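You operate a simulated robot arm through the tools that you are given. There is no shell and no other tool. Be economical: measure what you need, move in short steps, check, and stop when the job is done.

The job below is to be done with a simulated two-armed robot. You get a single attempt, and the scene is never put back.

## Task
Take the brown parcel marked "V57" from the black mat on the banding table and put it in the inside of the resale bin. Take the green tub on the deck of the lift table and put it away on the sorting table top. Pick up the blue tray divider from the sorting table top with one hand, pass it to the other hand and put it on the packing bench top. Put the green tape roll from the feed table top on the steel table top and the white tape roll on the top of the green boxes. Take the felt block and put it on the top of the pallet stack. Take the sleeve pack on the labelling table top and put it away on the shelf v91. The order is free. Set down upright: brown parcel, tray divider, felt block.

Only the result counts: the job must be done as asked and must still hold three seconds after the hand-in. Knocking over, shifting, dropping, spilling or breaking anything else fails it.

## Robot
Two 7-joint arms with fingered hands on one trunk, on a base that drives. Base frame: it is fixed to the floor where the robot stands at the start and does not move with it; the origin is under the middle of the robot, x ahead of it, y to its left, z up; the surface under the hand at the start is at about z = 0.8. Lengths are in m, angles in degrees, forces in N, time in s.
The left shoulder is at the start at [0.088, 0.1, 1.153], the right one opposite. With the tool pointing down near the work surface each hand reaches from about 0.42 to 0.84 m from the robot's upright axis, wherever it stands, measured 20 degrees to its own side. Places, roughly: brown parcel [0.5, 0, 0.75]; felt block (8x5x6 cm) [-4.6, 4, 0.9]; green tub (13x12x9 cm) [0.4, -1.4, 0.5]; inside of the resale bin [0.4, 2.5, 0.8]; packing bench top [-4.1, -3.5, 0.9]; shelf V91 [0.4, 2.2, 1.3]; sleeve pack [-5.5, -0.25, 1]; sorting table top [-1.4, -3.5, 0.8]; steel table top [-5.9, 1.9, 0.8]; tape roll [-5, 4.25, 1]; top of the green boxes [-3.1, 2.5, 0.9]; top of the pallet stack [-2.7, 3.5, 0.4]; tray divider [-2, -3.5, 0.75]. Payload 4 kg a hand.
The tool frame of a hand sits at the grasp point between the pads (the TCP): z along the fingers, y along the line on which they close. The tips reach 0.029 m beyond it. Largest opening 0.1 m; the body of the gripper starts 0.034 m behind the TCP. The gripper is a hand of 5 fingers: y runs from the thumb to the fingers, the wrist lies at [-0.015, -0.105, -0.177] in the tool frame.
Orientation is that of the tool frame in the base frame, as a unit quaternion [w, x, y, z]. With the fingers straight down and the wrist toward the robot, the tool's x, y and z point along [0, 1, 0], [1, 0, 0] and [0, 0, -1] of the base frame.

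## Interface
- The arms move only by the tool play_rows. It takes "left_plan", "right_plan" or both (then of equal length, played together; a hand with none holds still); each is a list of rows, each an object (a shift or turn left out is 0) with "slide": the shift along the tool's x, y, z in m, a list of three; "dr": the turn, a rotation vector about the tool's x, y, z in degrees, a list of three. In form: [{"slide": [dx, dy, dz], "dr": [wx, wy, wz]}, ...]. A call has 1 to 20 rows; each row is the pose to reach, as a shift and turn from the pose commanded when the call began, along the tool's axes at that moment. A row lasts 0.2 s, in which the tool goes at most 0.05 m and 8.6 degrees; a call with a longer step from one row to the next is refused whole. Where a pose cannot be reached the arm comes as near as it can. A force on the tool above 40 N (or 10 N above the force at the start of the call, whichever is more), or a blocked arm, ends the call early, and 0.2 s more pass. In this call time passes only in rows, and 0.2 s behind the last. It gives the time, the measured TCP pose, the force on the tool (base axes), the opening and the grip force at its end, in the units of the frame above (readings bear some noise), with the torque about the TCP (base axes, N m) and any sound that the robot's microphone picked up.
- Cameras (640 x 400 px; columns grow to the right, rows downward): "scene" is now at [0.1611, -0.0193, 1.2802]; the picture's right is [-0.00, -1.00, -0.02], its down [-0.56, 0.01, -0.83] and it looks along [0.83, 0.01, -0.56] (base axes); focal length 272 px, centre (320, 200). "left" rides on the left gripper at [-0.066, -0.086, -0.121] in its tool frame; the picture's right is [-0.76, -0.31, 0.58], its down [0.59, -0.70, 0.40] and it looks along [0.28, 0.64, 0.71] (tool axes); focal length 247 px, centre (320, 200). "right" rides on the right gripper at [0.065, -0.086, -0.121] in its tool frame; the picture's right is [-0.76, 0.31, -0.58], its down [-0.59, -0.70, 0.40] and it looks along [-0.28, 0.64, 0.71] (tool axes); focal length 247 px, centre (320, 200).
- grab_frame(camera): a new picture of that camera. No time passes.
- move_column(by): slides the trunk up (or, below 0, down) by that many m; the arms and the scene camera ride with it, the base frame stays. It gives what a move gives, with no picture.
- base_move(legs): drives the robot by 1 to 6 legs, each [ahead, turn to the left] in m and degrees, along the robot's own axes; the way and the turn of a leg run together, so that a leg with both is an arc; at most 1.5 m and 180 degrees a leg. The arms and the cameras ride along, it lands a little off, and it stops where it bumps. It gives what a move gives.
- finger_targets(index, middle, ring, little, thumb_bend, thumb_turn, hand): sets how far each is bent, from 0 (flat) to 100 (curled in); at 30 the hand is open as for a grip, at 70 the pads meet at the TCP. One left out holds its place. A second passes; each finger stops where it meets its share of the squeeze, and holds until it gets a number again. It is the only way to open and close the hand. It gives what a move gives, with no picture; readings hold the bend of each and the force on index, middle, ring, little, thumb and palm. thumb_turn goes from beside the hand (0) to across from the fingers (100), as for a grip.
- turn_head(pan, tilt): turns the head with the scene camera to pan (to the left, within 80 degrees either way) and tilt (down, from -29 to 69), counted from straight ahead of the robot. It gives what a move gives.
- locate(camera, pixels): for up to 12 pixels [column, row] of the newest picture of that camera ("zoom" is the newest enlarged one), the place [x, y, z] in the base frame of the surface seen there, good to about 0.002 m, but the place of the scene camera against the robot may be out by one fixed shift of up to 0.025 m in any direction. No time passes.
- zoom(camera, box): a new picture of the part [left, top, right, bottom] of that camera's present view, enlarged. No time passes.
- job_done(): hands the job in; it is judged then, once.

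Work in short steps. Measure before you move; look again where a grasp or a placing could have gone wrong, and mend it. You have 145 turns and 190 pictures in all, those below and enlarged ones among them. Open the grippers and draw the arms clear of the work before you hand the job in, unless the task says otherwise; then end with one line.

The tools are called by a JSON object that holds its "fn" and its "kwargs". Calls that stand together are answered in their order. play_rows: Moves the arms, as the interface text tells. Its arguments: {"type":"object","properties":{"left_plan":{"type":"array"},"right_plan":{"type":"array"}},"required":[]} The other tools are called the same way: move_column (by) slides the trunk up or down; finger_targets (index, middle, ring, little, thumb_bend, thumb_turn, hand) moves the fingers one by one; base_move (legs) drives the base; turn_head (pan, tilt) turns the head that bears the scene camera; grab_frame (camera) takes a picture; locate (camera, pixels) gives the place of the surface under pixels of a picture; zoom (camera, box) takes an enlarged picture of a part of a camera's view; job_done () hands the job in.

At the start:

```text
time: 0.0
left_tcp_pos: [0.5694, 0.1505, 1.0892]
left_ee_rot: [-0.005, 0.708, 0.706, 0.003]
left_contact_force: [0.0, -0.1, 0.4]
left_wrist_torque: [0.06, -0.06, 0.02]
left_gripper_width: 0.0996
left_grip_force: 0.0
left_shape: jaw
left_bend: [30.0, 30.0, 30.0, 30.0, 30.0, 98.0]
left_finger forces: [0.0, 0.0, 0.1, 0.0, 0.0, 0.0]
right_tcp_pos: [0.6097, -0.2392, 1.1103]
right_ee_rot: [-0.006, 0.707, 0.707, 0.004]
right_contact_force: [-0.1, -0.9, 0.2]
right_wrist_torque: [0.02, -0.06, -0.04]
right_gripper_width: 0.0997
right_grip_force: 0.0
right_shape: jaw
right_bend: [30.0, 30.0, 30.0, 30.0, 30.0, 98.0]
right_finger forces: [0.0, 0.1, 0.0, 0.1, 0.1, 0.0]
trunk travel left (down, up): [-0.35, 0.397]
robot x, y, heading: [0.0257, -0.0058, -6.7]
head pan, tilt: [6.5, 33.8]
```

scene: 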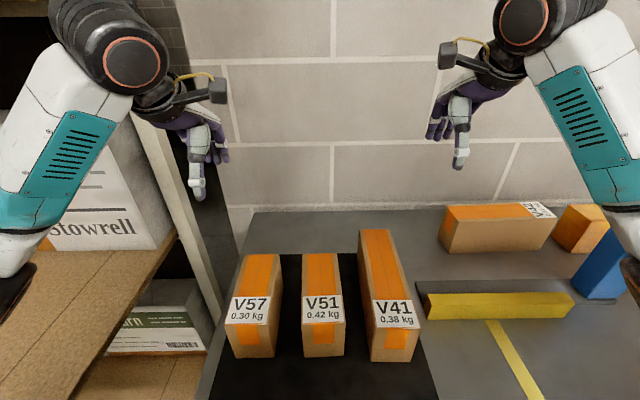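
right: 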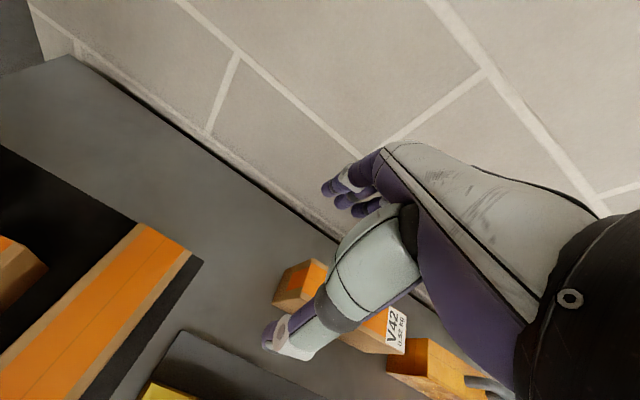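
left: 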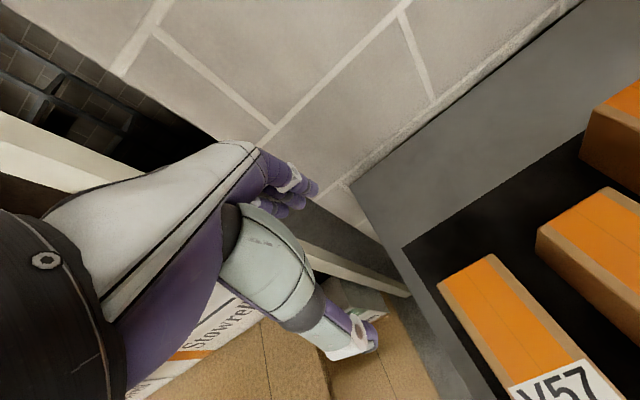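

The scene picture shows V57 at about (255,300), nearest the shelf on the left. I measure its top corners, the front face and the neighbours.

{"fn": "locate", "kwargs": {"camera": "scene", "pixels": [[246, 258], [277, 258], [232, 320], [270, 320], [236, 352], [272, 352], [306, 258], [305, 320], [215, 370], [290, 340], [255, 290], [190, 370]]}}

{"fn": "locate", "kwargs": {"camera": "left", "pixels": [[445, 287], [490, 260], [540, 390], [545, 240], [470, 240]]}}

```text
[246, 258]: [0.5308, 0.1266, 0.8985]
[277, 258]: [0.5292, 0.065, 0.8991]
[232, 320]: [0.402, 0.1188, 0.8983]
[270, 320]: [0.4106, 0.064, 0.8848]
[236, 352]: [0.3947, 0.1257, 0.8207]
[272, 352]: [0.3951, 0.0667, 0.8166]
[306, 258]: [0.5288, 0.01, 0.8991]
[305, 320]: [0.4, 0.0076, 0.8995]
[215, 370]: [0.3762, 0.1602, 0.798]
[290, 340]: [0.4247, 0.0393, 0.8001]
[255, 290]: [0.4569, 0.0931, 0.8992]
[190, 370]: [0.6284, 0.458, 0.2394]
```

```text
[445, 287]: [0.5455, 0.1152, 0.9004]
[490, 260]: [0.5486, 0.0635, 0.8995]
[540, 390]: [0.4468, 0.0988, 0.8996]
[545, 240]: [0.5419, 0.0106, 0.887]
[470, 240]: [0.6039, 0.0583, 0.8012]
```

V57's top is at z≈0.90, about 6.5 cm wide in y and 13.5 cm long in x. I turn the left hand 90° so that it closes across the width, and hover above the parcel.

{"fn": "play_rows", "kwargs": {"left_plan": [{"slide": [-0.005, -0.008, 0.003], "dr": [0, 0, 8.2]}, {"slide": [-0.01, -0.016, 0.006], "dr": [0, 0, 16.4]}, {"slide": [-0.015, -0.024, 0.01], "dr": [0, 0, 24.6]}, {"slide": [-0.02, -0.032, 0.015], "dr": [0, 0, 32.8]}, {"slide": [-0.025, -0.04, 0.02], "dr": [0, 0, 41]}, {"slide": [-0.03, -0.048, 0.025], "dr": [0, 0, 49.2]}, {"slide": [-0.035, -0.056, 0.03], "dr": [0, 0, 57.4]}, {"slide": [-0.04, -0.064, 0.04], "dr": [0, 0, 65.6]}, {"slide": [-0.047, -0.072, 0.05], "dr": [0, 0, 73.8]}, {"slide": [-0.053, -0.08, 0.06], "dr": [0, 0, 82]}, {"slide": [-0.0575, -0.09, 0.08], "dr": [0, 0, 90]}]}}

{"fn": "grab_frame", "kwargs": {"camera": "left"}}

{"fn": "grab_frame", "kwargs": {"camera": "scene"}}

```text
time: 0.6
left_tcp_pos: [0.5953, 0.1675, 1.0715]
left_ee_rot: [-0.001, 0.777, 0.629, -0.008]
left_contact_force: [1.4, 1.9, -1.5]
left_wrist_torque: [-0.15, 0.09, -0.08]
left_gripper_width: 0.0997
left_grip_force: 0.1
left_shape: jaw
left_bend: [30.0, 30.0, 30.0, 30.0, 30.0, 98.0]
left_finger forces: [0.0, 0.0, 0.1, 0.0, 0.1, 0.0]
right_tcp_pos: [0.6573, -0.2084, 1.1088]
right_ee_rot: [-0.001, 0.7, 0.714, -0.009]
right_contact_force: [-0.5, 2.1, -0.6]
right_wrist_torque: [-0.19, -0.02, -0.02]
right_gripper_width: 0.1001
right_grip_force: 0.1
right_shape: jaw
right_bend: [30.0, 30.0, 30.0, 30.0, 30.0, 98.0]
right_finger forces: [0.0, 0.0, 0.1, 0.0, 0.0, 0.1]
trunk travel left (down, up): [-0.35, 0.397]
robot x, y, heading: [0.0536, -0.0089, -14.1]
head pan, tilt: [6.5, 33.8]
stopped in row 2 (left hand): the arm was blocked; the commanded pose is now the measured one
```

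```text
186 pictures are left
```

left: 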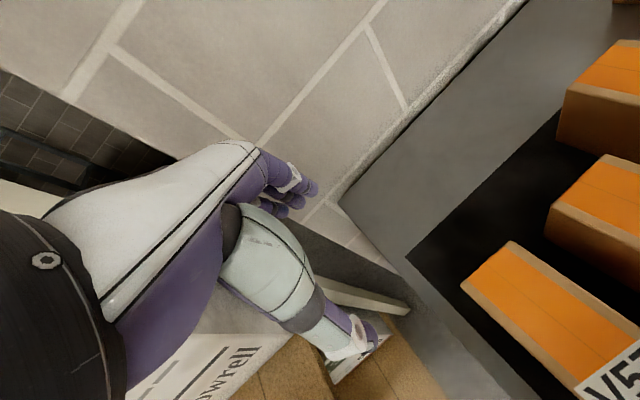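

```text
185 pictures are left
```

scene: 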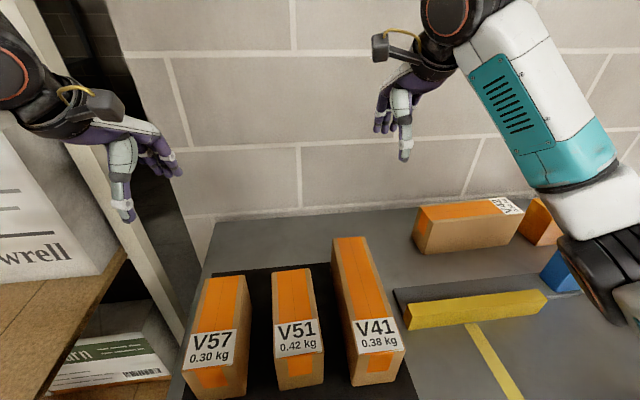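

The left arm was blocked and the base swung to heading -14.1; the left elbow probably met the shelf unit on the left. I look to the left and to the right before moving on.

{"fn": "turn_head", "kwargs": {"pan": 60, "tilt": 35}}

{"fn": "grab_frame", "kwargs": {"camera": "scene"}}

{"fn": "turn_head", "kwargs": {"pan": -60, "tilt": 35}}

{"fn": "grab_frame", "kwargs": {"camera": "scene"}}

```text
time: 1.8
left_tcp_pos: [0.5755, 0.1572, 1.0807]
left_ee_rot: [-0.002, 0.778, 0.628, 0.0]
left_contact_force: [-0.4, -0.1, -0.4]
left_wrist_torque: [0.0, -0.02, 0.0]
left_gripper_width: 0.0996
left_grip_force: 0.1
left_shape: jaw
left_bend: [30.0, 30.0, 30.0, 30.0, 30.0, 98.0]
left_finger forces: [0.0, 0.0, 0.1, 0.0, 0.0, 0.0]
right_tcp_pos: [0.6357, -0.2221, 1.1107]
right_ee_rot: [-0.004, 0.701, 0.714, 0.0]
right_contact_force: [-0.6, -0.6, 0.4]
right_wrist_torque: [0.02, -0.04, 0.02]
right_gripper_width: 0.1001
right_grip_force: 0.1
right_shape: jaw
right_bend: [30.0, 30.0, 30.0, 30.0, 30.0, 98.0]
right_finger forces: [0.0, 0.1, 0.1, 0.1, 0.1, 0.0]
trunk travel left (down, up): [-0.35, 0.397]
robot x, y, heading: [0.0486, -0.0096, -13.2]
head pan, tilt: [60.0, 35.0]
```

```text
184 pictures are left
```

scene: 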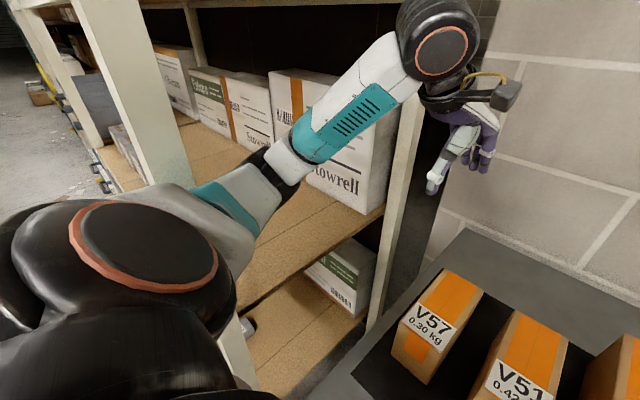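

```text
time: 3.8
left_tcp_pos: [0.5768, 0.1575, 1.082]
left_ee_rot: [-0.002, 0.778, 0.629, 0.0]
left_contact_force: [0.0, 1.3, -0.4]
left_wrist_torque: [0.0, 0.03, -0.02]
left_gripper_width: 0.0999
left_grip_force: 0.0
left_shape: jaw
left_bend: [30.0, 30.0, 30.0, 30.0, 30.0, 98.0]
left_finger forces: [0.0, 0.0, 0.0, 0.0, 0.0, 0.1]
right_tcp_pos: [0.6352, -0.2211, 1.1104]
right_ee_rot: [-0.002, 0.701, 0.713, -0.001]
right_contact_force: [0.6, 0.4, -0.7]
right_wrist_torque: [-0.01, 0.08, 0.02]
right_gripper_width: 0.0997
right_grip_force: 0.1
right_shape: jaw
right_bend: [30.0, 30.0, 30.0, 30.0, 30.0, 98.0]
right_finger forces: [0.0, 0.0, 0.0, 0.0, 0.0, 0.1]
trunk travel left (down, up): [-0.35, 0.397]
robot x, y, heading: [0.0465, -0.0093, -13.3]
head pan, tilt: [-60.0, 35.0]
```

```text
183 pictures are left
```

scene: 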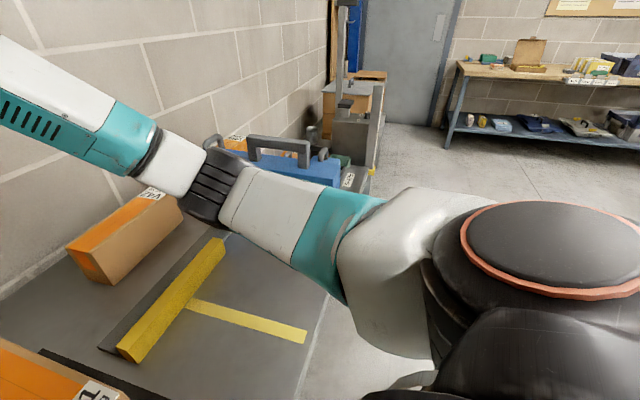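

The left elbow was reaching between the rack uprights, and the rack faces -x. I back straight out, then turn left a little so I can use the right hand for V57.

{"fn": "base_move", "kwargs": {"legs": [[-0.28, 0], [0, 18]]}}

{"fn": "turn_head", "kwargs": {"pan": 10, "tilt": 35}}

{"fn": "grab_frame", "kwargs": {"camera": "scene"}}

```text
time: 4.7
left_tcp_pos: [0.5765, 0.1608, 1.0842]
left_ee_rot: [0.0, 0.775, 0.632, 0.002]
left_contact_force: [-0.3, 0.4, -0.9]
left_wrist_torque: [0.03, 0.02, 0.0]
left_gripper_width: 0.0998
left_grip_force: 0.1
left_shape: jaw
left_bend: [30.0, 30.0, 30.0, 30.0, 30.0, 98.0]
left_finger forces: [0.0, 0.1, 0.0, 0.0, 0.0, 0.0]
right_tcp_pos: [0.639, -0.2161, 1.1137]
right_ee_rot: [-0.001, 0.699, 0.715, 0.0]
right_contact_force: [-0.2, 0.6, 0.5]
right_wrist_torque: [0.02, -0.04, 0.0]
right_gripper_width: 0.1
right_grip_force: 0.0
right_shape: jaw
right_bend: [30.0, 30.0, 30.0, 30.0, 30.0, 98.0]
right_finger forces: [0.0, 0.1, 0.1, 0.0, 0.0, 0.0]
trunk travel left (down, up): [-0.35, 0.397]
robot x, y, heading: [0.0479, -0.0093, -14.9]
head pan, tilt: [-60.0, 35.0]
stopped in leg 1: the robot was blocked; the commanded pose is now the measured one
```

```text
time: 6.1
left_tcp_pos: [0.5768, 0.158, 1.0827]
left_ee_rot: [0.0, 0.777, 0.629, 0.0]
left_contact_force: [-0.1, 0.2, 0.1]
left_wrist_torque: [0.0, -0.05, 0.05]
left_gripper_width: 0.1001
left_grip_force: 0.1
left_shape: jaw
left_bend: [30.0, 30.0, 30.0, 30.0, 30.0, 98.0]
left_finger forces: [0.0, 0.0, 0.0, 0.0, 0.0, 0.0]
right_tcp_pos: [0.6359, -0.2186, 1.1123]
right_ee_rot: [-0.002, 0.7, 0.714, 0.0]
right_contact_force: [0.7, -0.8, -0.6]
right_wrist_torque: [0.0, 0.02, 0.02]
right_gripper_width: 0.0999
right_grip_force: 0.0
right_shape: jaw
right_bend: [30.0, 30.0, 30.0, 30.0, 30.0, 98.0]
right_finger forces: [0.0, 0.0, 0.0, 0.1, 0.1, 0.0]
trunk travel left (down, up): [-0.35, 0.397]
robot x, y, heading: [0.0461, -0.0089, -14.5]
head pan, tilt: [10.0, 35.0]
```

```text
182 pictures are left
```

scene: 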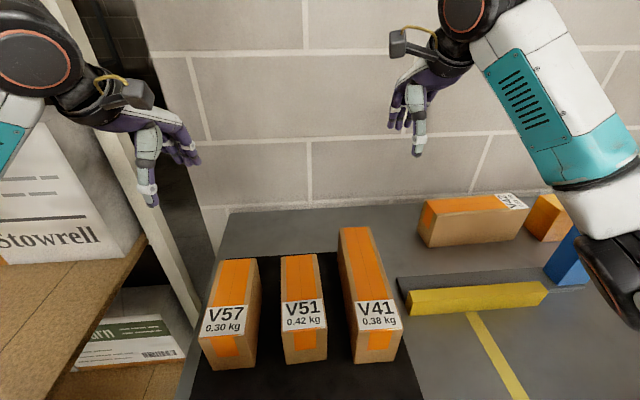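

Backing is blocked too, so the left elbow seems hooked on a rack upright. I look at it closely with the head far left.

{"fn": "turn_head", "kwargs": {"pan": 80, "tilt": 45}}

{"fn": "grab_frame", "kwargs": {"camera": "scene"}}

{"fn": "locate", "kwargs": {"camera": "scene", "pixels": [[60, 20], [100, 100], [130, 150], [190, 160], [230, 180], [270, 300], [300, 200], [150, 330]]}}

```text
time: 7.5
left_tcp_pos: [0.5764, 0.1598, 1.0822]
left_ee_rot: [-0.001, 0.777, 0.63, 0.0]
left_contact_force: [0.5, -0.7, -0.6]
left_wrist_torque: [-0.03, 0.03, 0.0]
left_gripper_width: 0.1
left_grip_force: 0.0
left_shape: jaw
left_bend: [30.0, 30.0, 30.0, 30.0, 30.0, 98.0]
left_finger forces: [0.0, 0.1, 0.0, 0.0, 0.0, 0.0]
right_tcp_pos: [0.6366, -0.22, 1.1127]
right_ee_rot: [-0.001, 0.7, 0.714, -0.001]
right_contact_force: [0.8, 0.9, 0.0]
right_wrist_torque: [-0.03, 0.08, 0.0]
right_gripper_width: 0.0998
right_grip_force: 0.1
right_shape: jaw
right_bend: [30.0, 30.0, 30.0, 30.0, 30.0, 98.0]
right_finger forces: [0.0, 0.0, 0.0, 0.0, 0.1, 0.0]
trunk travel left (down, up): [-0.35, 0.397]
robot x, y, heading: [0.0502, -0.0084, -14.5]
head pan, tilt: [80.0, 45.0]
```

```text
181 pictures are left
```

scene: 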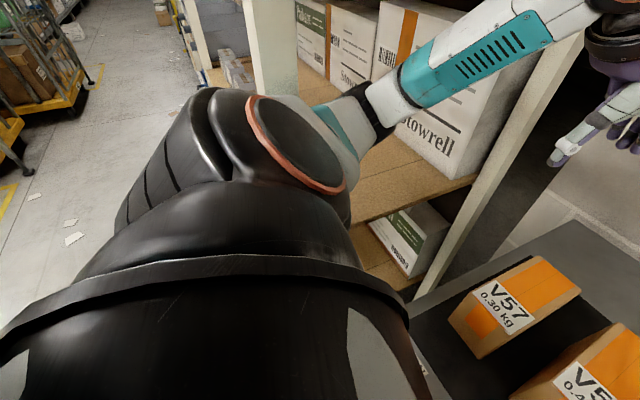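

```text
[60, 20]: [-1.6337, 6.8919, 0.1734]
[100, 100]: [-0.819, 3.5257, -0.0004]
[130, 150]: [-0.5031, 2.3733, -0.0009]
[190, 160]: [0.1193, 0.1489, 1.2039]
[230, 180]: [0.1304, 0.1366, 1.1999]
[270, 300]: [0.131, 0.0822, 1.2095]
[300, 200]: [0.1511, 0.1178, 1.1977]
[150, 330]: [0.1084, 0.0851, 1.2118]
```

I measure the upright and elbow points in this picture.

{"fn": "locate", "kwargs": {"camera": "scene", "pixels": [[265, 30], [290, 60], [250, 80], [335, 120], [360, 110], [325, 75], [395, 105], [370, 150], [440, 130], [520, 130], [215, 75], [190, 40]]}}

```text
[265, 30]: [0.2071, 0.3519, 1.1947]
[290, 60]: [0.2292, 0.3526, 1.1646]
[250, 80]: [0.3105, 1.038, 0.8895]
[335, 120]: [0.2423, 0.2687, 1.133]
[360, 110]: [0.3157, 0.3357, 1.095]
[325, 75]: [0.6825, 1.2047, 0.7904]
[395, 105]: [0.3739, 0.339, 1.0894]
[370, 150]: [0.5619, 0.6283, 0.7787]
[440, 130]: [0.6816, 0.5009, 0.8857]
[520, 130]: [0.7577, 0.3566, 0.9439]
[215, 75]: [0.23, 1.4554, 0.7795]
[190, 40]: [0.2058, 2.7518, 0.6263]
```

The rack's front post stands at about (0.21, 0.35) and the left elbow at (0.32, 0.34) is just inside it. I bring the left hand inward, up and turned the other way so that the elbow comes in.

{"fn": "play_rows", "kwargs": {"left_plan": [{"slide": [-0.018, 0.012, -0.012], "dr": [0, 0, -7]}, {"slide": [-0.036, 0.024, -0.024], "dr": [0, 0, -14]}, {"slide": [-0.054, 0.036, -0.036], "dr": [0, 0, -21]}, {"slide": [-0.072, 0.048, -0.048], "dr": [0, 0, -28]}, {"slide": [-0.09, 0.06, -0.06], "dr": [0, 0, -35]}]}}

{"fn": "grab_frame", "kwargs": {"camera": "scene"}}

```text
time: 8.7
left_tcp_pos: [0.6125, 0.0604, 1.1437]
left_ee_rot: [0.002, 0.55, 0.835, 0.001]
left_contact_force: [-0.1, -0.5, 0.1]
left_wrist_torque: [-0.03, -0.02, 0.0]
left_gripper_width: 0.0999
left_grip_force: 0.0
left_shape: jaw
left_bend: [30.0, 30.0, 30.0, 30.0, 30.0, 98.0]
left_finger forces: [0.0, 0.0, 0.0, 0.0, 0.0, 0.1]
right_tcp_pos: [0.6332, -0.2159, 1.1154]
right_ee_rot: [0.0, 0.701, 0.713, 0.0]
right_contact_force: [0.3, 0.5, 0.2]
right_wrist_torque: [-0.02, 0.03, 0.03]
right_gripper_width: 0.0999
right_grip_force: 0.1
right_shape: jaw
right_bend: [30.0, 30.0, 30.0, 30.0, 30.0, 98.0]
right_finger forces: [0.1, 0.0, 0.0, 0.1, 0.1, 0.0]
trunk travel left (down, up): [-0.35, 0.397]
robot x, y, heading: [0.0459, -0.0079, -14.9]
head pan, tilt: [80.0, 45.0]
```

```text
180 pictures are left
```

scene: 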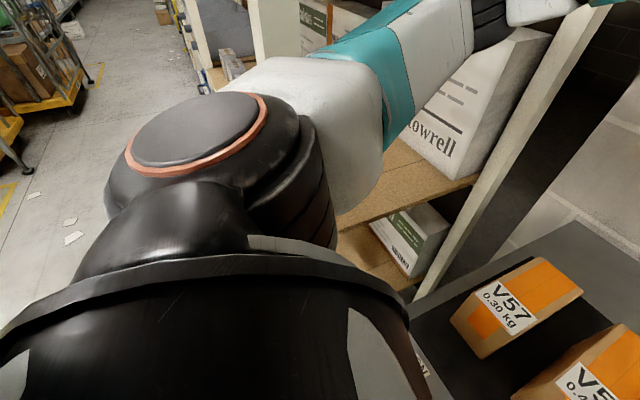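

The elbow came up and inward. I locate it against the post.

{"fn": "locate", "kwargs": {"camera": "scene", "pixels": [[260, 30], [300, 90], [330, 50], [370, 30], [430, 30], [490, 20], [540, 8], [275, 20]]}}

```text
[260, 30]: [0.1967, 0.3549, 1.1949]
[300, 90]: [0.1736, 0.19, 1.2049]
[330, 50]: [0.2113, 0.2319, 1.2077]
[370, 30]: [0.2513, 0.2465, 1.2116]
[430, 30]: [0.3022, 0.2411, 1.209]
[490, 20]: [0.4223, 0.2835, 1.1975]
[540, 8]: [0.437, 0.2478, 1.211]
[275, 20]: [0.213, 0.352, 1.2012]
```

Clearance to the post is small for backing at heading -15, so I bring the left hand in another 10 cm and shift the right hand away by the same amount.

{"fn": "play_rows", "kwargs": {"left_plan": [{"slide": [-0.02, -0.01, 0], "dr": [0, 0, -5]}, {"slide": [-0.046, -0.02, 0], "dr": [0, 0, -10]}, {"slide": [-0.07, -0.03, 0], "dr": [0, 0, -15]}, {"slide": [-0.092, -0.039, 0], "dr": [0, 0, -20]}], "right_plan": [{"slide": [-0.025, 0, 0]}, {"slide": [-0.05, 0, 0]}, {"slide": [-0.075, 0, 0]}, {"slide": [-0.1, 0, 0]}]}}

{"fn": "grab_frame", "kwargs": {"camera": "scene"}}

```text
time: 9.7
left_tcp_pos: [0.6133, -0.0423, 1.1437]
left_ee_rot: [0.004, 0.399, 0.917, 0.001]
left_contact_force: [0.6, -0.6, 0.1]
left_wrist_torque: [0.0, 0.02, -0.03]
left_gripper_width: 0.0999
left_grip_force: 0.1
left_shape: jaw
left_bend: [30.0, 30.0, 30.0, 30.0, 30.0, 98.0]
left_finger forces: [0.0, 0.0, 0.0, 0.0, 0.0, 0.0]
right_tcp_pos: [0.6327, -0.3213, 1.1148]
right_ee_rot: [-0.001, 0.702, 0.713, -0.001]
right_contact_force: [-0.5, -0.2, -0.6]
right_wrist_torque: [0.04, 0.0, 0.01]
right_gripper_width: 0.1003
right_grip_force: 0.1
right_shape: jaw
right_bend: [30.0, 30.0, 30.0, 30.0, 30.0, 98.0]
right_finger forces: [0.0, 0.1, 0.0, 0.0, 0.1, 0.0]
trunk travel left (down, up): [-0.35, 0.397]
robot x, y, heading: [0.0466, -0.0109, -14.8]
head pan, tilt: [80.0, 45.0]
```

```text
179 pictures are left
```

scene: 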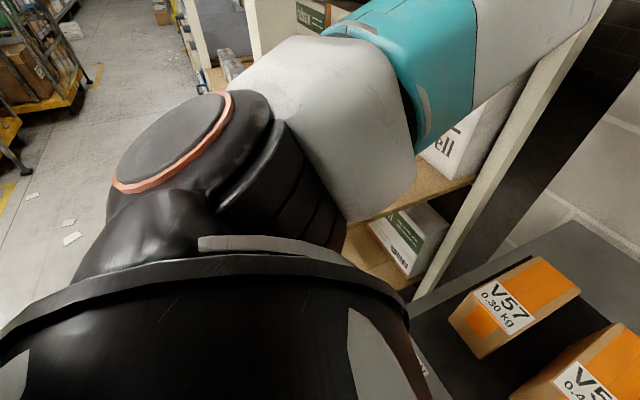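

The upper arm now points forward, well inside the post line. I back out along a straight line.

{"fn": "base_move", "kwargs": {"legs": [[-0.25, 0]]}}

{"fn": "grab_frame", "kwargs": {"camera": "scene"}}

```text
time: 11.5
left_tcp_pos: [0.3708, 0.0229, 1.1445]
left_ee_rot: [0.002, 0.4, 0.916, 0.001]
left_contact_force: [0.5, 0.1, -0.7]
left_wrist_torque: [0.01, 0.0, 0.01]
left_gripper_width: 0.0998
left_grip_force: 0.1
left_shape: jaw
left_bend: [30.0, 30.0, 30.0, 30.0, 30.0, 98.0]
left_finger forces: [0.0, 0.0, 0.1, 0.1, 0.0, 0.0]
right_tcp_pos: [0.3922, -0.2539, 1.1141]
right_ee_rot: [0.001, 0.701, 0.713, 0.0]
right_contact_force: [0.6, 0.3, 1.0]
right_wrist_torque: [0.01, 0.03, 0.01]
right_gripper_width: 0.1
right_grip_force: 0.0
right_shape: jaw
right_bend: [30.0, 30.0, 30.0, 30.0, 30.0, 98.0]
right_finger forces: [0.0, 0.0, 0.0, 0.0, 0.1, 0.0]
trunk travel left (down, up): [-0.35, 0.397]
robot x, y, heading: [-0.1951, 0.055, -14.6]
head pan, tilt: [80.0, 45.0]
```

```text
178 pictures are left
```

scene: 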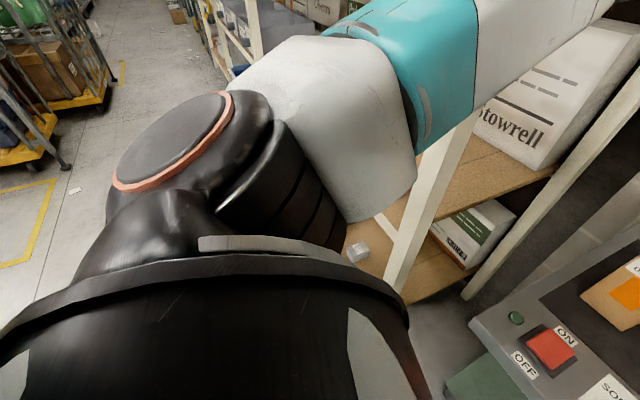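

The robot is free of the rack. I back a little more and turn to about heading 0 so the right hand can come down on V57.

{"fn": "base_move", "kwargs": {"legs": [[-0.07, 0], [0, 15]]}}

{"fn": "turn_head", "kwargs": {"pan": 0, "tilt": 35}}

{"fn": "grab_frame", "kwargs": {"camera": "scene"}}

```text
time: 13.4
left_tcp_pos: [0.2925, 0.1876, 1.1443]
left_ee_rot: [0.002, 0.278, 0.961, 0.001]
left_contact_force: [0.7, 0.1, 0.0]
left_wrist_torque: [0.01, 0.01, 0.03]
left_gripper_width: 0.1
left_grip_force: 0.0
left_shape: jaw
left_bend: [30.0, 30.0, 30.0, 30.0, 30.0, 98.0]
left_finger forces: [0.0, 0.0, 0.1, 0.1, 0.0, 0.0]
right_tcp_pos: [0.3836, -0.0743, 1.1153]
right_ee_rot: [0.0, 0.603, 0.798, -0.001]
right_contact_force: [0.2, -0.4, -0.1]
right_wrist_torque: [-0.04, -0.01, -0.02]
right_gripper_width: 0.1
right_grip_force: 0.0
right_shape: jaw
right_bend: [30.0, 30.0, 30.0, 30.0, 30.0, 98.0]
right_finger forces: [0.0, 0.0, 0.1, 0.0, 0.0, 0.0]
trunk travel left (down, up): [-0.35, 0.397]
robot x, y, heading: [-0.2589, 0.0724, 0.4]
head pan, tilt: [80.0, 45.0]
```

```text
time: 15.0
left_tcp_pos: [0.292, 0.1873, 1.144]
left_ee_rot: [0.002, 0.278, 0.961, 0.0]
left_contact_force: [-0.2, -0.4, -0.6]
left_wrist_torque: [0.0, 0.0, 0.0]
left_gripper_width: 0.0999
left_grip_force: 0.1
left_shape: jaw
left_bend: [30.0, 30.0, 30.0, 30.0, 30.0, 98.0]
left_finger forces: [0.0, 0.0, 0.0, 0.1, 0.0, 0.0]
right_tcp_pos: [0.3843, -0.0766, 1.1137]
right_ee_rot: [0.001, 0.603, 0.798, -0.001]
right_contact_force: [1.3, -0.1, 0.8]
right_wrist_torque: [0.01, 0.0, -0.04]
right_gripper_width: 0.0999
right_grip_force: 0.1
right_shape: jaw
right_bend: [30.0, 30.0, 30.0, 30.0, 30.0, 98.0]
right_finger forces: [0.1, 0.0, 0.1, 0.0, 0.0, 0.0]
trunk travel left (down, up): [-0.35, 0.397]
robot x, y, heading: [-0.2617, 0.071, 0.3]
head pan, tilt: [0.0, 35.0]
```

```text
177 pictures are left
```

scene: 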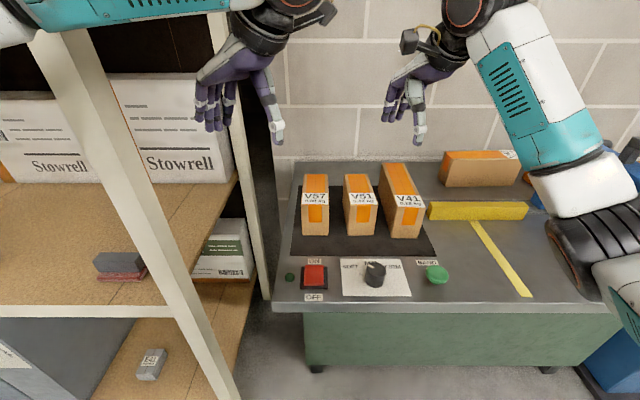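

All three parcels stand as before, and V57 is at (315,200). Left hand goes back to its side while the right hand turns to close across V57 and hovers above it.

{"fn": "play_rows", "kwargs": {"left_plan": [{"slide": [0.008, -0.001, -0.006], "dr": [0, 0, 6.4]}, {"slide": [0.016, -0.003, -0.012], "dr": [0, 0, 12.8]}, {"slide": [0.025, -0.004, -0.018], "dr": [0, 0, 19.2]}, {"slide": [0.033, -0.006, -0.024], "dr": [0, 0, 25.6]}, {"slide": [0.041, -0.007, -0.03], "dr": [0, 0, 32]}, {"slide": [0.05, -0.008, -0.035], "dr": [0, 0, 38.4]}, {"slide": [0.058, -0.01, -0.04], "dr": [0, 0, 44.8]}, {"slide": [0.066, -0.011, -0.045], "dr": [0, 0, 51.2]}, {"slide": [0.075, -0.012, -0.05], "dr": [0, 0, 58]}], "right_plan": [{"slide": [0.015, 0.015, 0], "dr": [0, 0, -8.2]}, {"slide": [0.03, 0.03, 0], "dr": [0, 0, -16.5]}, {"slide": [0.045, 0.045, 0.01], "dr": [0, 0, -24.7]}, {"slide": [0.06, 0.06, 0.02], "dr": [0, 0, -33]}, {"slide": [0.075, 0.075, 0.03], "dr": [0, 0, -41.2]}, {"slide": [0.09, 0.09, 0.05], "dr": [0, 0, -49.5]}, {"slide": [0.105, 0.105, 0.07], "dr": [0, 0, -57.7]}, {"slide": [0.12, 0.12, 0.09], "dr": [0, 0, -66]}, {"slide": [0.137, 0.133, 0.11], "dr": [0, 0, -74.2]}]}}

{"fn": "grab_frame", "kwargs": {"camera": "scene"}}

{"fn": "grab_frame", "kwargs": {"camera": "right"}}

```text
time: 17.0
left_tcp_pos: [0.223, 0.2162, 1.1936]
left_ee_rot: [0.001, 0.709, 0.706, 0.002]
left_contact_force: [-0.3, -0.6, -0.3]
left_wrist_torque: [0.01, 0.04, -0.01]
left_gripper_width: 0.0999
left_grip_force: 0.1
left_shape: jaw
left_bend: [30.0, 30.0, 30.0, 30.0, 30.0, 98.0]
left_finger forces: [0.1, 0.1, 0.0, 0.0, 0.0, 0.0]
right_tcp_pos: [0.4287, 0.0653, 0.9899]
right_ee_rot: [0.001, -0.001, 1.0, 0.0]
right_contact_force: [-0.5, 0.0, 0.0]
right_wrist_torque: [0.0, -0.01, -0.02]
right_gripper_width: 0.1002
right_grip_force: 0.0
right_shape: jaw
right_bend: [30.0, 30.0, 30.0, 30.0, 30.0, 98.0]
right_finger forces: [0.1, 0.0, 0.1, 0.1, 0.1, 0.0]
right hand out of reach, approached as far as the arm can: row 8, 9
trunk travel left (down, up): [-0.35, 0.397]
robot x, y, heading: [-0.2589, 0.0688, 0.6]
head pan, tilt: [0.0, 35.0]
```

```text
176 pictures are left
```

scene: 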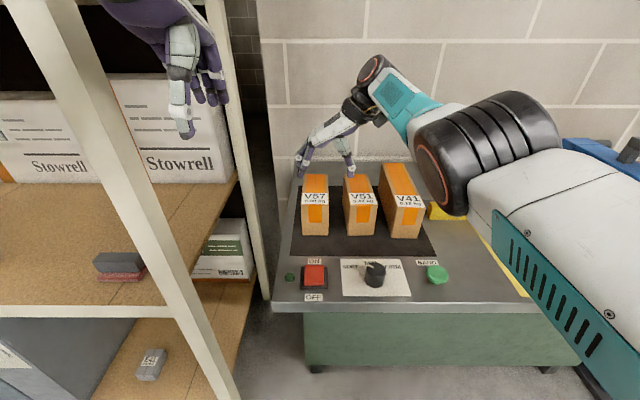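

```text
175 pictures are left
```

right: 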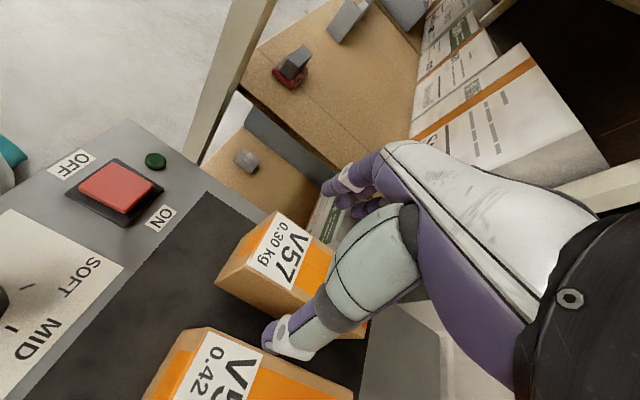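

The right hand ran out of reach just short of V57. I measure V57's top with the wrist camera before shifting the base slightly.

{"fn": "locate", "kwargs": {"camera": "right", "pixels": [[277, 214], [240, 270], [330, 240], [255, 245], [180, 335], [215, 330], [360, 335]]}}

{"fn": "base_move", "kwargs": {"legs": [[0.06, 4]]}}

{"fn": "grab_frame", "kwargs": {"camera": "scene"}}

```text
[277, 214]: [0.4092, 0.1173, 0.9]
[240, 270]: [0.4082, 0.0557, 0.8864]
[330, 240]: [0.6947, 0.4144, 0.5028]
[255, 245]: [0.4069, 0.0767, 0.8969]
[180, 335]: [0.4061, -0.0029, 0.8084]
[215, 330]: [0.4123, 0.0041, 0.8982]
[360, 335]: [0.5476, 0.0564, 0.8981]
```

```text
time: 17.9
left_tcp_pos: [0.2663, 0.2523, 1.1952]
left_ee_rot: [0.003, 0.684, 0.729, 0.002]
left_contact_force: [-0.8, 0.0, 0.1]
left_wrist_torque: [-0.02, -0.07, 0.02]
left_gripper_width: 0.1001
left_grip_force: 0.1
left_shape: jaw
left_bend: [30.0, 30.0, 30.0, 30.0, 30.0, 98.0]
left_finger forces: [0.0, 0.1, 0.1, 0.0, 0.0, 0.1]
right_tcp_pos: [0.4807, 0.1156, 0.993]
right_ee_rot: [0.003, -0.035, 0.999, -0.001]
right_contact_force: [-0.8, 1.4, 1.8]
right_wrist_torque: [-0.15, -0.06, 0.0]
right_gripper_width: 0.0997
right_grip_force: 0.1
right_shape: jaw
right_bend: [30.0, 30.0, 30.0, 30.0, 30.0, 98.0]
right_finger forces: [0.0, 0.0, 0.1, 0.1, 0.1, 0.0]
trunk travel left (down, up): [-0.35, 0.397]
robot x, y, heading: [-0.2052, 0.0721, 4.4]
head pan, tilt: [0.0, 35.0]
```

```text
174 pictures are left
```

scene: 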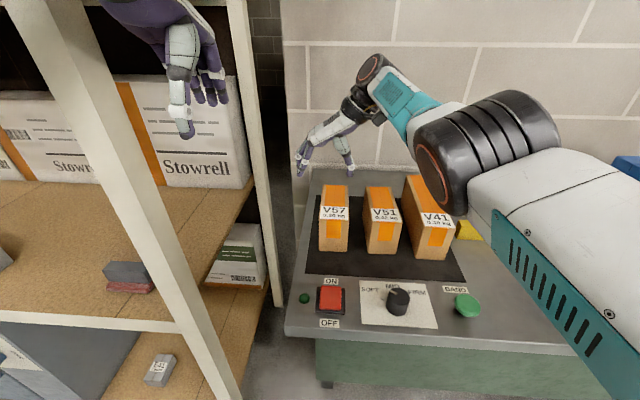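

V57 spans x 0.407–0.54 and y 0.055–0.118, so its centre is about (0.473, 0.087). I align the right hand and lower it to just above the top.

{"fn": "play_rows", "kwargs": {"right_plan": [{"slide": [0.006, -0.014, 0.02], "dr": [0, 0, 2]}, {"slide": [0.011, -0.027, 0.045], "dr": [0, 0, 4]}]}}

{"fn": "zoom", "kwargs": {"camera": "scene", "box": [260, 100, 480, 280]}}

{"fn": "grab_frame", "kwargs": {"camera": "right"}}

```text
time: 18.6
left_tcp_pos: [0.2678, 0.2513, 1.1935]
left_ee_rot: [0.002, 0.684, 0.73, 0.002]
left_contact_force: [-0.2, 0.2, -0.8]
left_wrist_torque: [0.02, -0.02, -0.02]
left_gripper_width: 0.0998
left_grip_force: 0.0
left_shape: jaw
left_bend: [30.0, 30.0, 30.0, 30.0, 30.0, 98.0]
left_finger forces: [0.0, 0.0, 0.0, 0.0, 0.0, 0.0]
right_tcp_pos: [0.494, 0.0891, 0.9447]
right_ee_rot: [0.0, -0.001, 1.0, 0.001]
right_contact_force: [0.0, -0.3, 0.0]
right_wrist_torque: [0.01, -0.02, 0.04]
right_gripper_width: 0.1
right_grip_force: 0.1
right_shape: jaw
right_bend: [30.0, 30.0, 30.0, 30.0, 30.0, 98.0]
right_finger forces: [0.0, 0.0, 0.1, 0.0, 0.0, 0.0]
right hand out of reach, approached as far as the arm can: row 1, 2
trunk travel left (down, up): [-0.35, 0.397]
robot x, y, heading: [-0.204, 0.074, 4.4]
head pan, tilt: [0.0, 35.0]
```

```text
2.22 times, centred on (370, 190) of scene
```

zoom: 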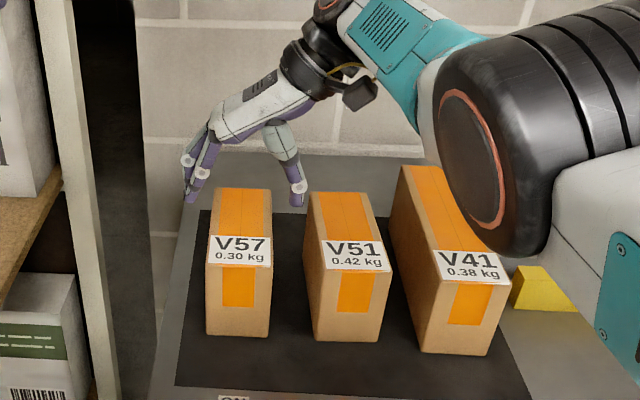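

```text
172 pictures are left
```

right: 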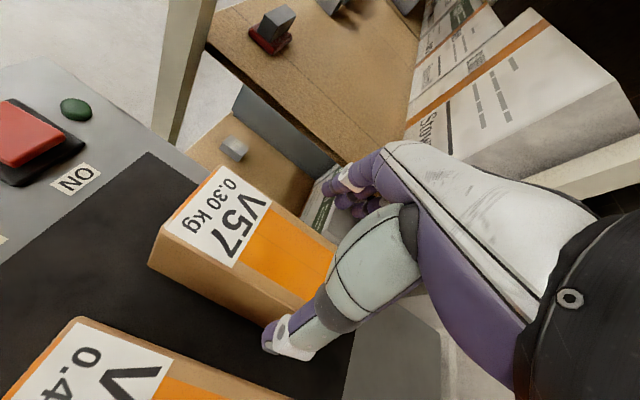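

The hand straddles V57 well (thumb in the V57–V51 gap at zoom (297,195)), but it was limited in reach. I check where the elbow hangs relative to V41.

{"fn": "locate", "kwargs": {"camera": "zoom", "pixels": [[495, 250], [450, 200], [520, 200], [420, 130], [190, 195], [297, 200], [560, 220], [420, 190]]}}

```text
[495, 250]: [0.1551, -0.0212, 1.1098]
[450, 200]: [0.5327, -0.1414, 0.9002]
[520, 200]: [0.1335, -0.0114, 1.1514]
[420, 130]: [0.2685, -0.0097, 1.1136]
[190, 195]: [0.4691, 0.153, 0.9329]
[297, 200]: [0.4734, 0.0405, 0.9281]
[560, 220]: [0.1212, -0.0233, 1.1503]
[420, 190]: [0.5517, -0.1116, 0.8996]
```

The elbow is clear at z≥1.1 and the tips are centred on V57. I lower the hand around the parcel.

{"fn": "play_rows", "kwargs": {"right_plan": [{"slide": [0, 0, 0.025]}, {"slide": [0, 0, 0.05]}, {"slide": [0, 0, 0.07]}]}}

{"fn": "zoom", "kwargs": {"camera": "scene", "box": [260, 100, 480, 280]}}

```text
time: 19.4
left_tcp_pos: [0.2677, 0.2505, 1.1942]
left_ee_rot: [0.002, 0.684, 0.73, 0.002]
left_contact_force: [0.3, 0.6, -0.1]
left_wrist_torque: [0.0, -0.01, 0.01]
left_gripper_width: 0.0997
left_grip_force: 0.0
left_shape: jaw
left_bend: [30.0, 30.0, 30.0, 30.0, 30.0, 98.0]
left_finger forces: [0.0, 0.0, 0.0, 0.0, 0.1, 0.0]
right_tcp_pos: [0.4874, 0.0888, 0.876]
right_ee_rot: [0.002, -0.001, 1.0, 0.001]
right_contact_force: [0.5, 2.0, 2.1]
right_wrist_torque: [0.03, -0.01, 0.01]
right_gripper_width: 0.1
right_grip_force: 0.0
right_shape: jaw
right_bend: [30.0, 30.0, 30.0, 30.0, 30.0, 98.0]
right_finger forces: [1.9, 0.0, 0.1, 0.4, 0.1, 0.0]
right hand out of reach, approached as far as the arm can: row 3
trunk travel left (down, up): [-0.35, 0.397]
robot x, y, heading: [-0.2051, 0.0738, 4.3]
head pan, tilt: [0.0, 35.0]
```

```text
2.22 times, centred on (370, 190) of scene
```

zoom: 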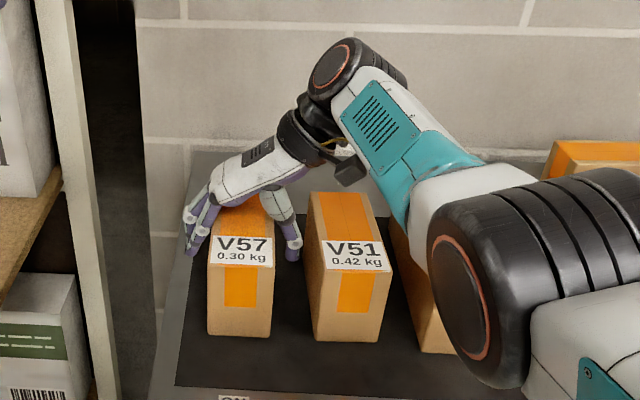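

The fingers straddle V57 at z 0.876; I close the right hand.

{"fn": "finger_targets", "kwargs": {"hand": "right", "index": 65, "middle": 65, "ring": 65, "little": 65, "thumb_bend": 65}}

{"fn": "play_rows", "kwargs": {"right_plan": [{"slide": [0, 0, -0.03]}, {"slide": [0, 0, -0.06]}, {"slide": [0, 0, -0.1]}]}}

{"fn": "grab_frame", "kwargs": {"camera": "scene"}}

```text
time: 20.4
left_tcp_pos: [0.2671, 0.2509, 1.1952]
left_ee_rot: [0.002, 0.684, 0.729, 0.002]
left_contact_force: [0.5, -0.8, 0.3]
left_wrist_torque: [0.0, 0.01, 0.03]
left_gripper_width: 0.1
left_grip_force: 0.1
left_shape: jaw
left_bend: [30.0, 30.0, 30.0, 30.0, 30.0, 98.0]
left_finger forces: [0.1, 0.0, 0.0, 0.0, 0.0, 0.0]
right_tcp_pos: [0.4871, 0.087, 0.8767]
right_ee_rot: [0.003, 0.0, 1.0, 0.0]
right_contact_force: [0.6, 2.1, 8.2]
right_wrist_torque: [0.44, -0.56, 0.21]
right_gripper_width: 0.0719
right_grip_force: 54.9
right_shape: fingers
right_bend: [45.0, 56.0, 56.0, 53.0, 54.0, 91.0]
right_finger forces: [22.3, 7.7, 6.0, 21.5, 52.8, 0.1]
trunk travel left (down, up): [-0.35, 0.397]
robot x, y, heading: [-0.2045, 0.0749, 4.3]
head pan, tilt: [0.0, 35.0]
```

```text
time: 21.1
left_tcp_pos: [0.2675, 0.2521, 1.1941]
left_ee_rot: [0.002, 0.684, 0.729, 0.001]
left_contact_force: [-0.2, -0.8, 0.0]
left_wrist_torque: [0.01, -0.01, 0.0]
left_gripper_width: 0.1003
left_grip_force: 0.0
left_shape: jaw
left_bend: [30.0, 30.0, 30.0, 30.0, 30.0, 98.0]
left_finger forces: [0.0, 0.0, 0.0, 0.0, 0.0, 0.0]
right_tcp_pos: [0.486, 0.0887, 0.9777]
right_ee_rot: [0.002, 0.0, 1.0, -0.001]
right_contact_force: [0.3, -0.6, -3.0]
right_wrist_torque: [0.06, -0.06, 0.0]
right_gripper_width: 0.0718
right_grip_force: 51.7
right_shape: fingers
right_bend: [45.0, 57.0, 56.0, 54.0, 54.0, 90.0]
right_finger forces: [22.0, 6.9, 5.3, 16.6, 51.8, 0.0]
trunk travel left (down, up): [-0.35, 0.397]
robot x, y, heading: [-0.2055, 0.0715, 4.3]
head pan, tilt: [0.0, 35.0]
```

```text
170 pictures are left
```

scene: 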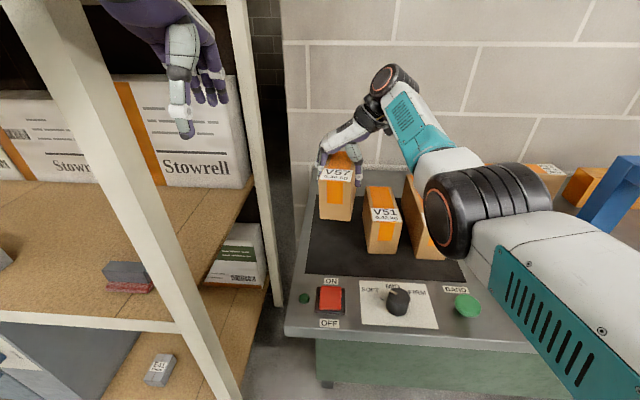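

V57 is held (about 3 N weight). I back away from the table and look left along the rack.

{"fn": "base_move", "kwargs": {"legs": [[-0.5, 0]]}}

{"fn": "turn_head", "kwargs": {"pan": 60, "tilt": 20}}

{"fn": "grab_frame", "kwargs": {"camera": "scene"}}

```text
time: 24.1
left_tcp_pos: [-0.232, 0.2112, 1.1934]
left_ee_rot: [0.003, 0.688, 0.726, 0.002]
left_contact_force: [-0.3, -0.1, 0.3]
left_wrist_torque: [-0.02, 0.01, 0.05]
left_gripper_width: 0.1002
left_grip_force: 0.1
left_shape: jaw
left_bend: [30.0, 30.0, 30.0, 30.0, 30.0, 98.0]
left_finger forces: [0.0, 0.1, 0.0, 0.1, 0.0, 0.1]
right_tcp_pos: [-0.0149, 0.0464, 0.9764]
right_ee_rot: [0.003, 0.004, 1.0, -0.001]
right_contact_force: [-0.6, 0.8, -2.6]
right_wrist_torque: [0.05, -0.06, 0.01]
right_gripper_width: 0.072
right_grip_force: 51.5
right_shape: fingers
right_bend: [45.0, 57.0, 56.0, 54.0, 54.0, 90.0]
right_finger forces: [22.1, 6.9, 5.3, 16.8, 51.8, 0.0]
trunk travel left (down, up): [-0.35, 0.397]
robot x, y, heading: [-0.7092, 0.0397, 3.6]
head pan, tilt: [0.0, 35.0]
```

```text
time: 25.4
left_tcp_pos: [-0.2319, 0.212, 1.1933]
left_ee_rot: [0.002, 0.688, 0.726, 0.002]
left_contact_force: [-0.2, 0.5, -0.2]
left_wrist_torque: [0.0, 0.0, -0.03]
left_gripper_width: 0.1002
left_grip_force: 0.0
left_shape: jaw
left_bend: [30.0, 30.0, 30.0, 30.0, 30.0, 98.0]
left_finger forces: [0.2, 0.0, 0.0, 0.0, 0.0, 0.0]
right_tcp_pos: [-0.0137, 0.0478, 0.9762]
right_ee_rot: [0.002, 0.005, 1.0, 0.0]
right_contact_force: [0.4, 0.1, -2.5]
right_wrist_torque: [0.04, -0.03, 0.01]
right_gripper_width: 0.0718
right_grip_force: 51.3
right_shape: fingers
right_bend: [45.0, 57.0, 56.0, 54.0, 54.0, 90.0]
right_finger forces: [22.0, 6.9, 5.1, 16.7, 51.8, 0.1]
trunk travel left (down, up): [-0.35, 0.397]
robot x, y, heading: [-0.7053, 0.0372, 3.8]
head pan, tilt: [60.0, 20.0]
```

```text
169 pictures are left
```

scene: 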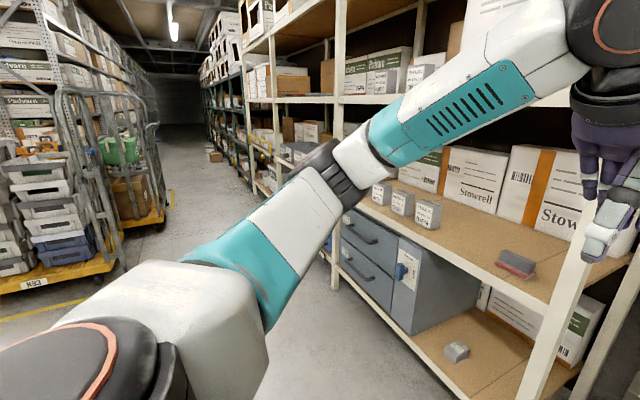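

The aisle runs along +y between the rack and the roll cages. I measure the cage edge and the rack front.

{"fn": "locate", "kwargs": {"camera": "scene", "pixels": [[120, 265], [160, 225], [100, 300], [170, 200], [330, 285], [340, 250], [345, 30], [280, 50], [260, 190], [208, 160], [30, 285]]}}

{"fn": "turn_head", "kwargs": {"pan": 35, "tilt": 15}}

{"fn": "grab_frame", "kwargs": {"camera": "scene"}}

```text
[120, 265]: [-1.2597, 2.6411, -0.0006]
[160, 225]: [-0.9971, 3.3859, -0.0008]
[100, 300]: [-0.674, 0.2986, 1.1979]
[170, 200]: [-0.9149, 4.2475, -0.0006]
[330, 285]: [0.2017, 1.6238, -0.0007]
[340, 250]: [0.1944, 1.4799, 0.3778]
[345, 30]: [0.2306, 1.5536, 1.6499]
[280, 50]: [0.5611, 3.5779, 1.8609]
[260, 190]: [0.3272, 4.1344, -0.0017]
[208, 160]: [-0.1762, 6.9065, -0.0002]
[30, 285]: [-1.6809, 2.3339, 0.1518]
```

```text
time: 26.3
left_tcp_pos: [-0.2307, 0.2126, 1.1935]
left_ee_rot: [0.002, 0.688, 0.725, 0.002]
left_contact_force: [-0.4, -1.1, 0.8]
left_wrist_torque: [0.01, -0.02, -0.02]
left_gripper_width: 0.0999
left_grip_force: 0.1
left_shape: jaw
left_bend: [30.0, 30.0, 30.0, 30.0, 30.0, 98.0]
left_finger forces: [0.0, 0.0, 0.0, 0.1, 0.0, 0.1]
right_tcp_pos: [-0.0135, 0.0461, 0.9763]
right_ee_rot: [0.002, 0.004, 1.0, 0.0]
right_contact_force: [-0.1, -0.6, -3.4]
right_wrist_torque: [0.03, -0.03, 0.0]
right_gripper_width: 0.0719
right_grip_force: 51.8
right_shape: fingers
right_bend: [45.0, 57.0, 56.0, 54.0, 54.0, 90.0]
right_finger forces: [22.1, 6.9, 5.2, 16.7, 51.8, 0.1]
trunk travel left (down, up): [-0.35, 0.397]
robot x, y, heading: [-0.7061, 0.0422, 3.9]
head pan, tilt: [35.0, 15.0]
```

```text
168 pictures are left
```

scene: 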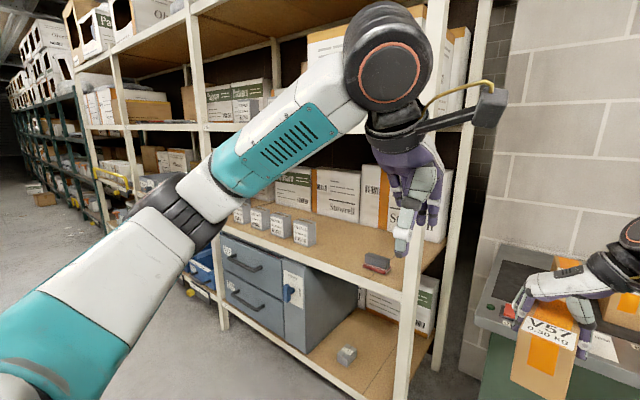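

The aisle is clear between x≈-1.2 and 0.2. I turn left, drive about 2.1 m along it and look at the rack there.

{"fn": "base_move", "kwargs": {"legs": [[0, 84.5], [1.2, 0], [0.9, 0]]}}

{"fn": "turn_head", "kwargs": {"pan": -70, "tilt": 20}}

{"fn": "grab_frame", "kwargs": {"camera": "scene"}}

```text
time: 40.4
left_tcp_pos: [-0.7978, 2.6257, 1.1936]
left_ee_rot: [0.0, 0.014, 1.0, 0.003]
left_contact_force: [0.3, 0.0, 0.0]
left_wrist_torque: [-0.02, -0.01, 0.0]
left_gripper_width: 0.1002
left_grip_force: 0.1
left_shape: jaw
left_bend: [30.0, 30.0, 30.0, 30.0, 30.0, 98.0]
left_finger forces: [0.1, 0.0, 0.0, 0.1, 0.0, 0.0]
right_tcp_pos: [-0.6141, 2.8292, 0.975]
right_ee_rot: [0.001, -0.674, 0.739, 0.001]
right_contact_force: [0.6, 0.1, -3.9]
right_wrist_torque: [0.03, 0.01, 0.03]
right_gripper_width: 0.0721
right_grip_force: 50.7
right_shape: fingers
right_bend: [45.0, 57.0, 56.0, 55.0, 54.0, 90.0]
right_finger forces: [21.9, 6.8, 5.2, 16.3, 50.8, 0.0]
trunk travel left (down, up): [-0.35, 0.397]
robot x, y, heading: [-0.6653, 2.1356, 88.8]
head pan, tilt: [35.0, 15.0]
```

```text
time: 42.3
left_tcp_pos: [-0.7987, 2.6248, 1.1939]
left_ee_rot: [0.0, 0.015, 1.0, 0.002]
left_contact_force: [-0.6, 0.2, 0.6]
left_wrist_torque: [-0.03, 0.01, 0.0]
left_gripper_width: 0.0998
left_grip_force: 0.1
left_shape: jaw
left_bend: [30.0, 30.0, 30.0, 30.0, 30.0, 98.0]
left_finger forces: [0.0, 0.0, 0.0, 0.1, 0.0, 0.0]
right_tcp_pos: [-0.614, 2.8264, 0.976]
right_ee_rot: [0.001, -0.674, 0.739, 0.001]
right_contact_force: [0.4, -0.5, -3.5]
right_wrist_torque: [0.02, 0.04, 0.0]
right_gripper_width: 0.0721
right_grip_force: 50.1
right_shape: fingers
right_bend: [45.0, 57.0, 56.0, 55.0, 54.0, 90.0]
right_finger forces: [21.9, 6.8, 5.2, 16.2, 50.7, 0.0]
trunk travel left (down, up): [-0.35, 0.397]
robot x, y, heading: [-0.6636, 2.1375, 88.9]
head pan, tilt: [-70.0, 20.0]
```

```text
167 pictures are left
```

scene: 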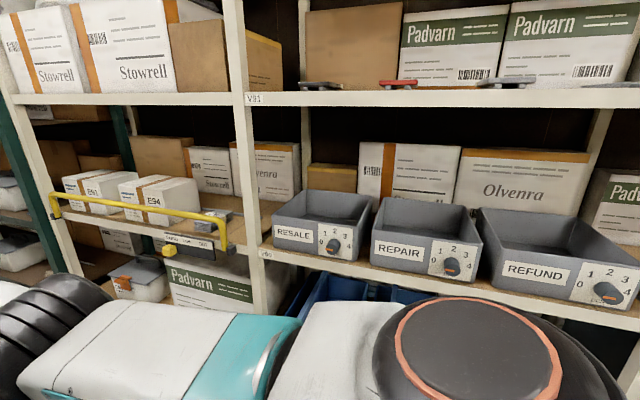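

The RESALE bin is at (322,225) and shelf V91's label is at (255,98). I measure the bin and the shelf.

{"fn": "locate", "kwargs": {"camera": "scene", "pixels": [[274, 220], [355, 232], [305, 190], [371, 195], [320, 215], [330, 205], [345, 262], [270, 235], [330, 92], [450, 92], [300, 225], [385, 205]]}}

{"fn": "zoom", "kwargs": {"camera": "scene", "box": [230, 70, 450, 300]}}

```text
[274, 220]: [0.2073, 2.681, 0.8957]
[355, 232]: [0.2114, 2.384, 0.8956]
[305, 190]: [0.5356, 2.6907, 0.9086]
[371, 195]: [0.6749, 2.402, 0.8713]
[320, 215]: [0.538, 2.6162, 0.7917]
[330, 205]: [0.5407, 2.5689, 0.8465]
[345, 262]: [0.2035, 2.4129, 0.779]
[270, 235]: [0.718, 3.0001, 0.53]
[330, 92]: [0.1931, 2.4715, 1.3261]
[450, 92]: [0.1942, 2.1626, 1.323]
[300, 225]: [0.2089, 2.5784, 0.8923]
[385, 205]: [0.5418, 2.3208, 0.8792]
```

```text
1.74 times, centred on (340, 185) of scene
```

zoom: 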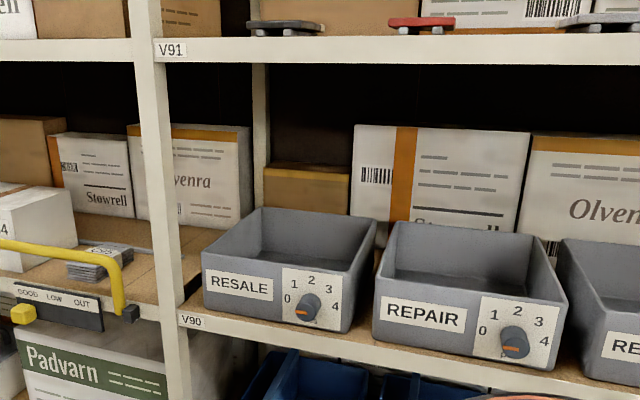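

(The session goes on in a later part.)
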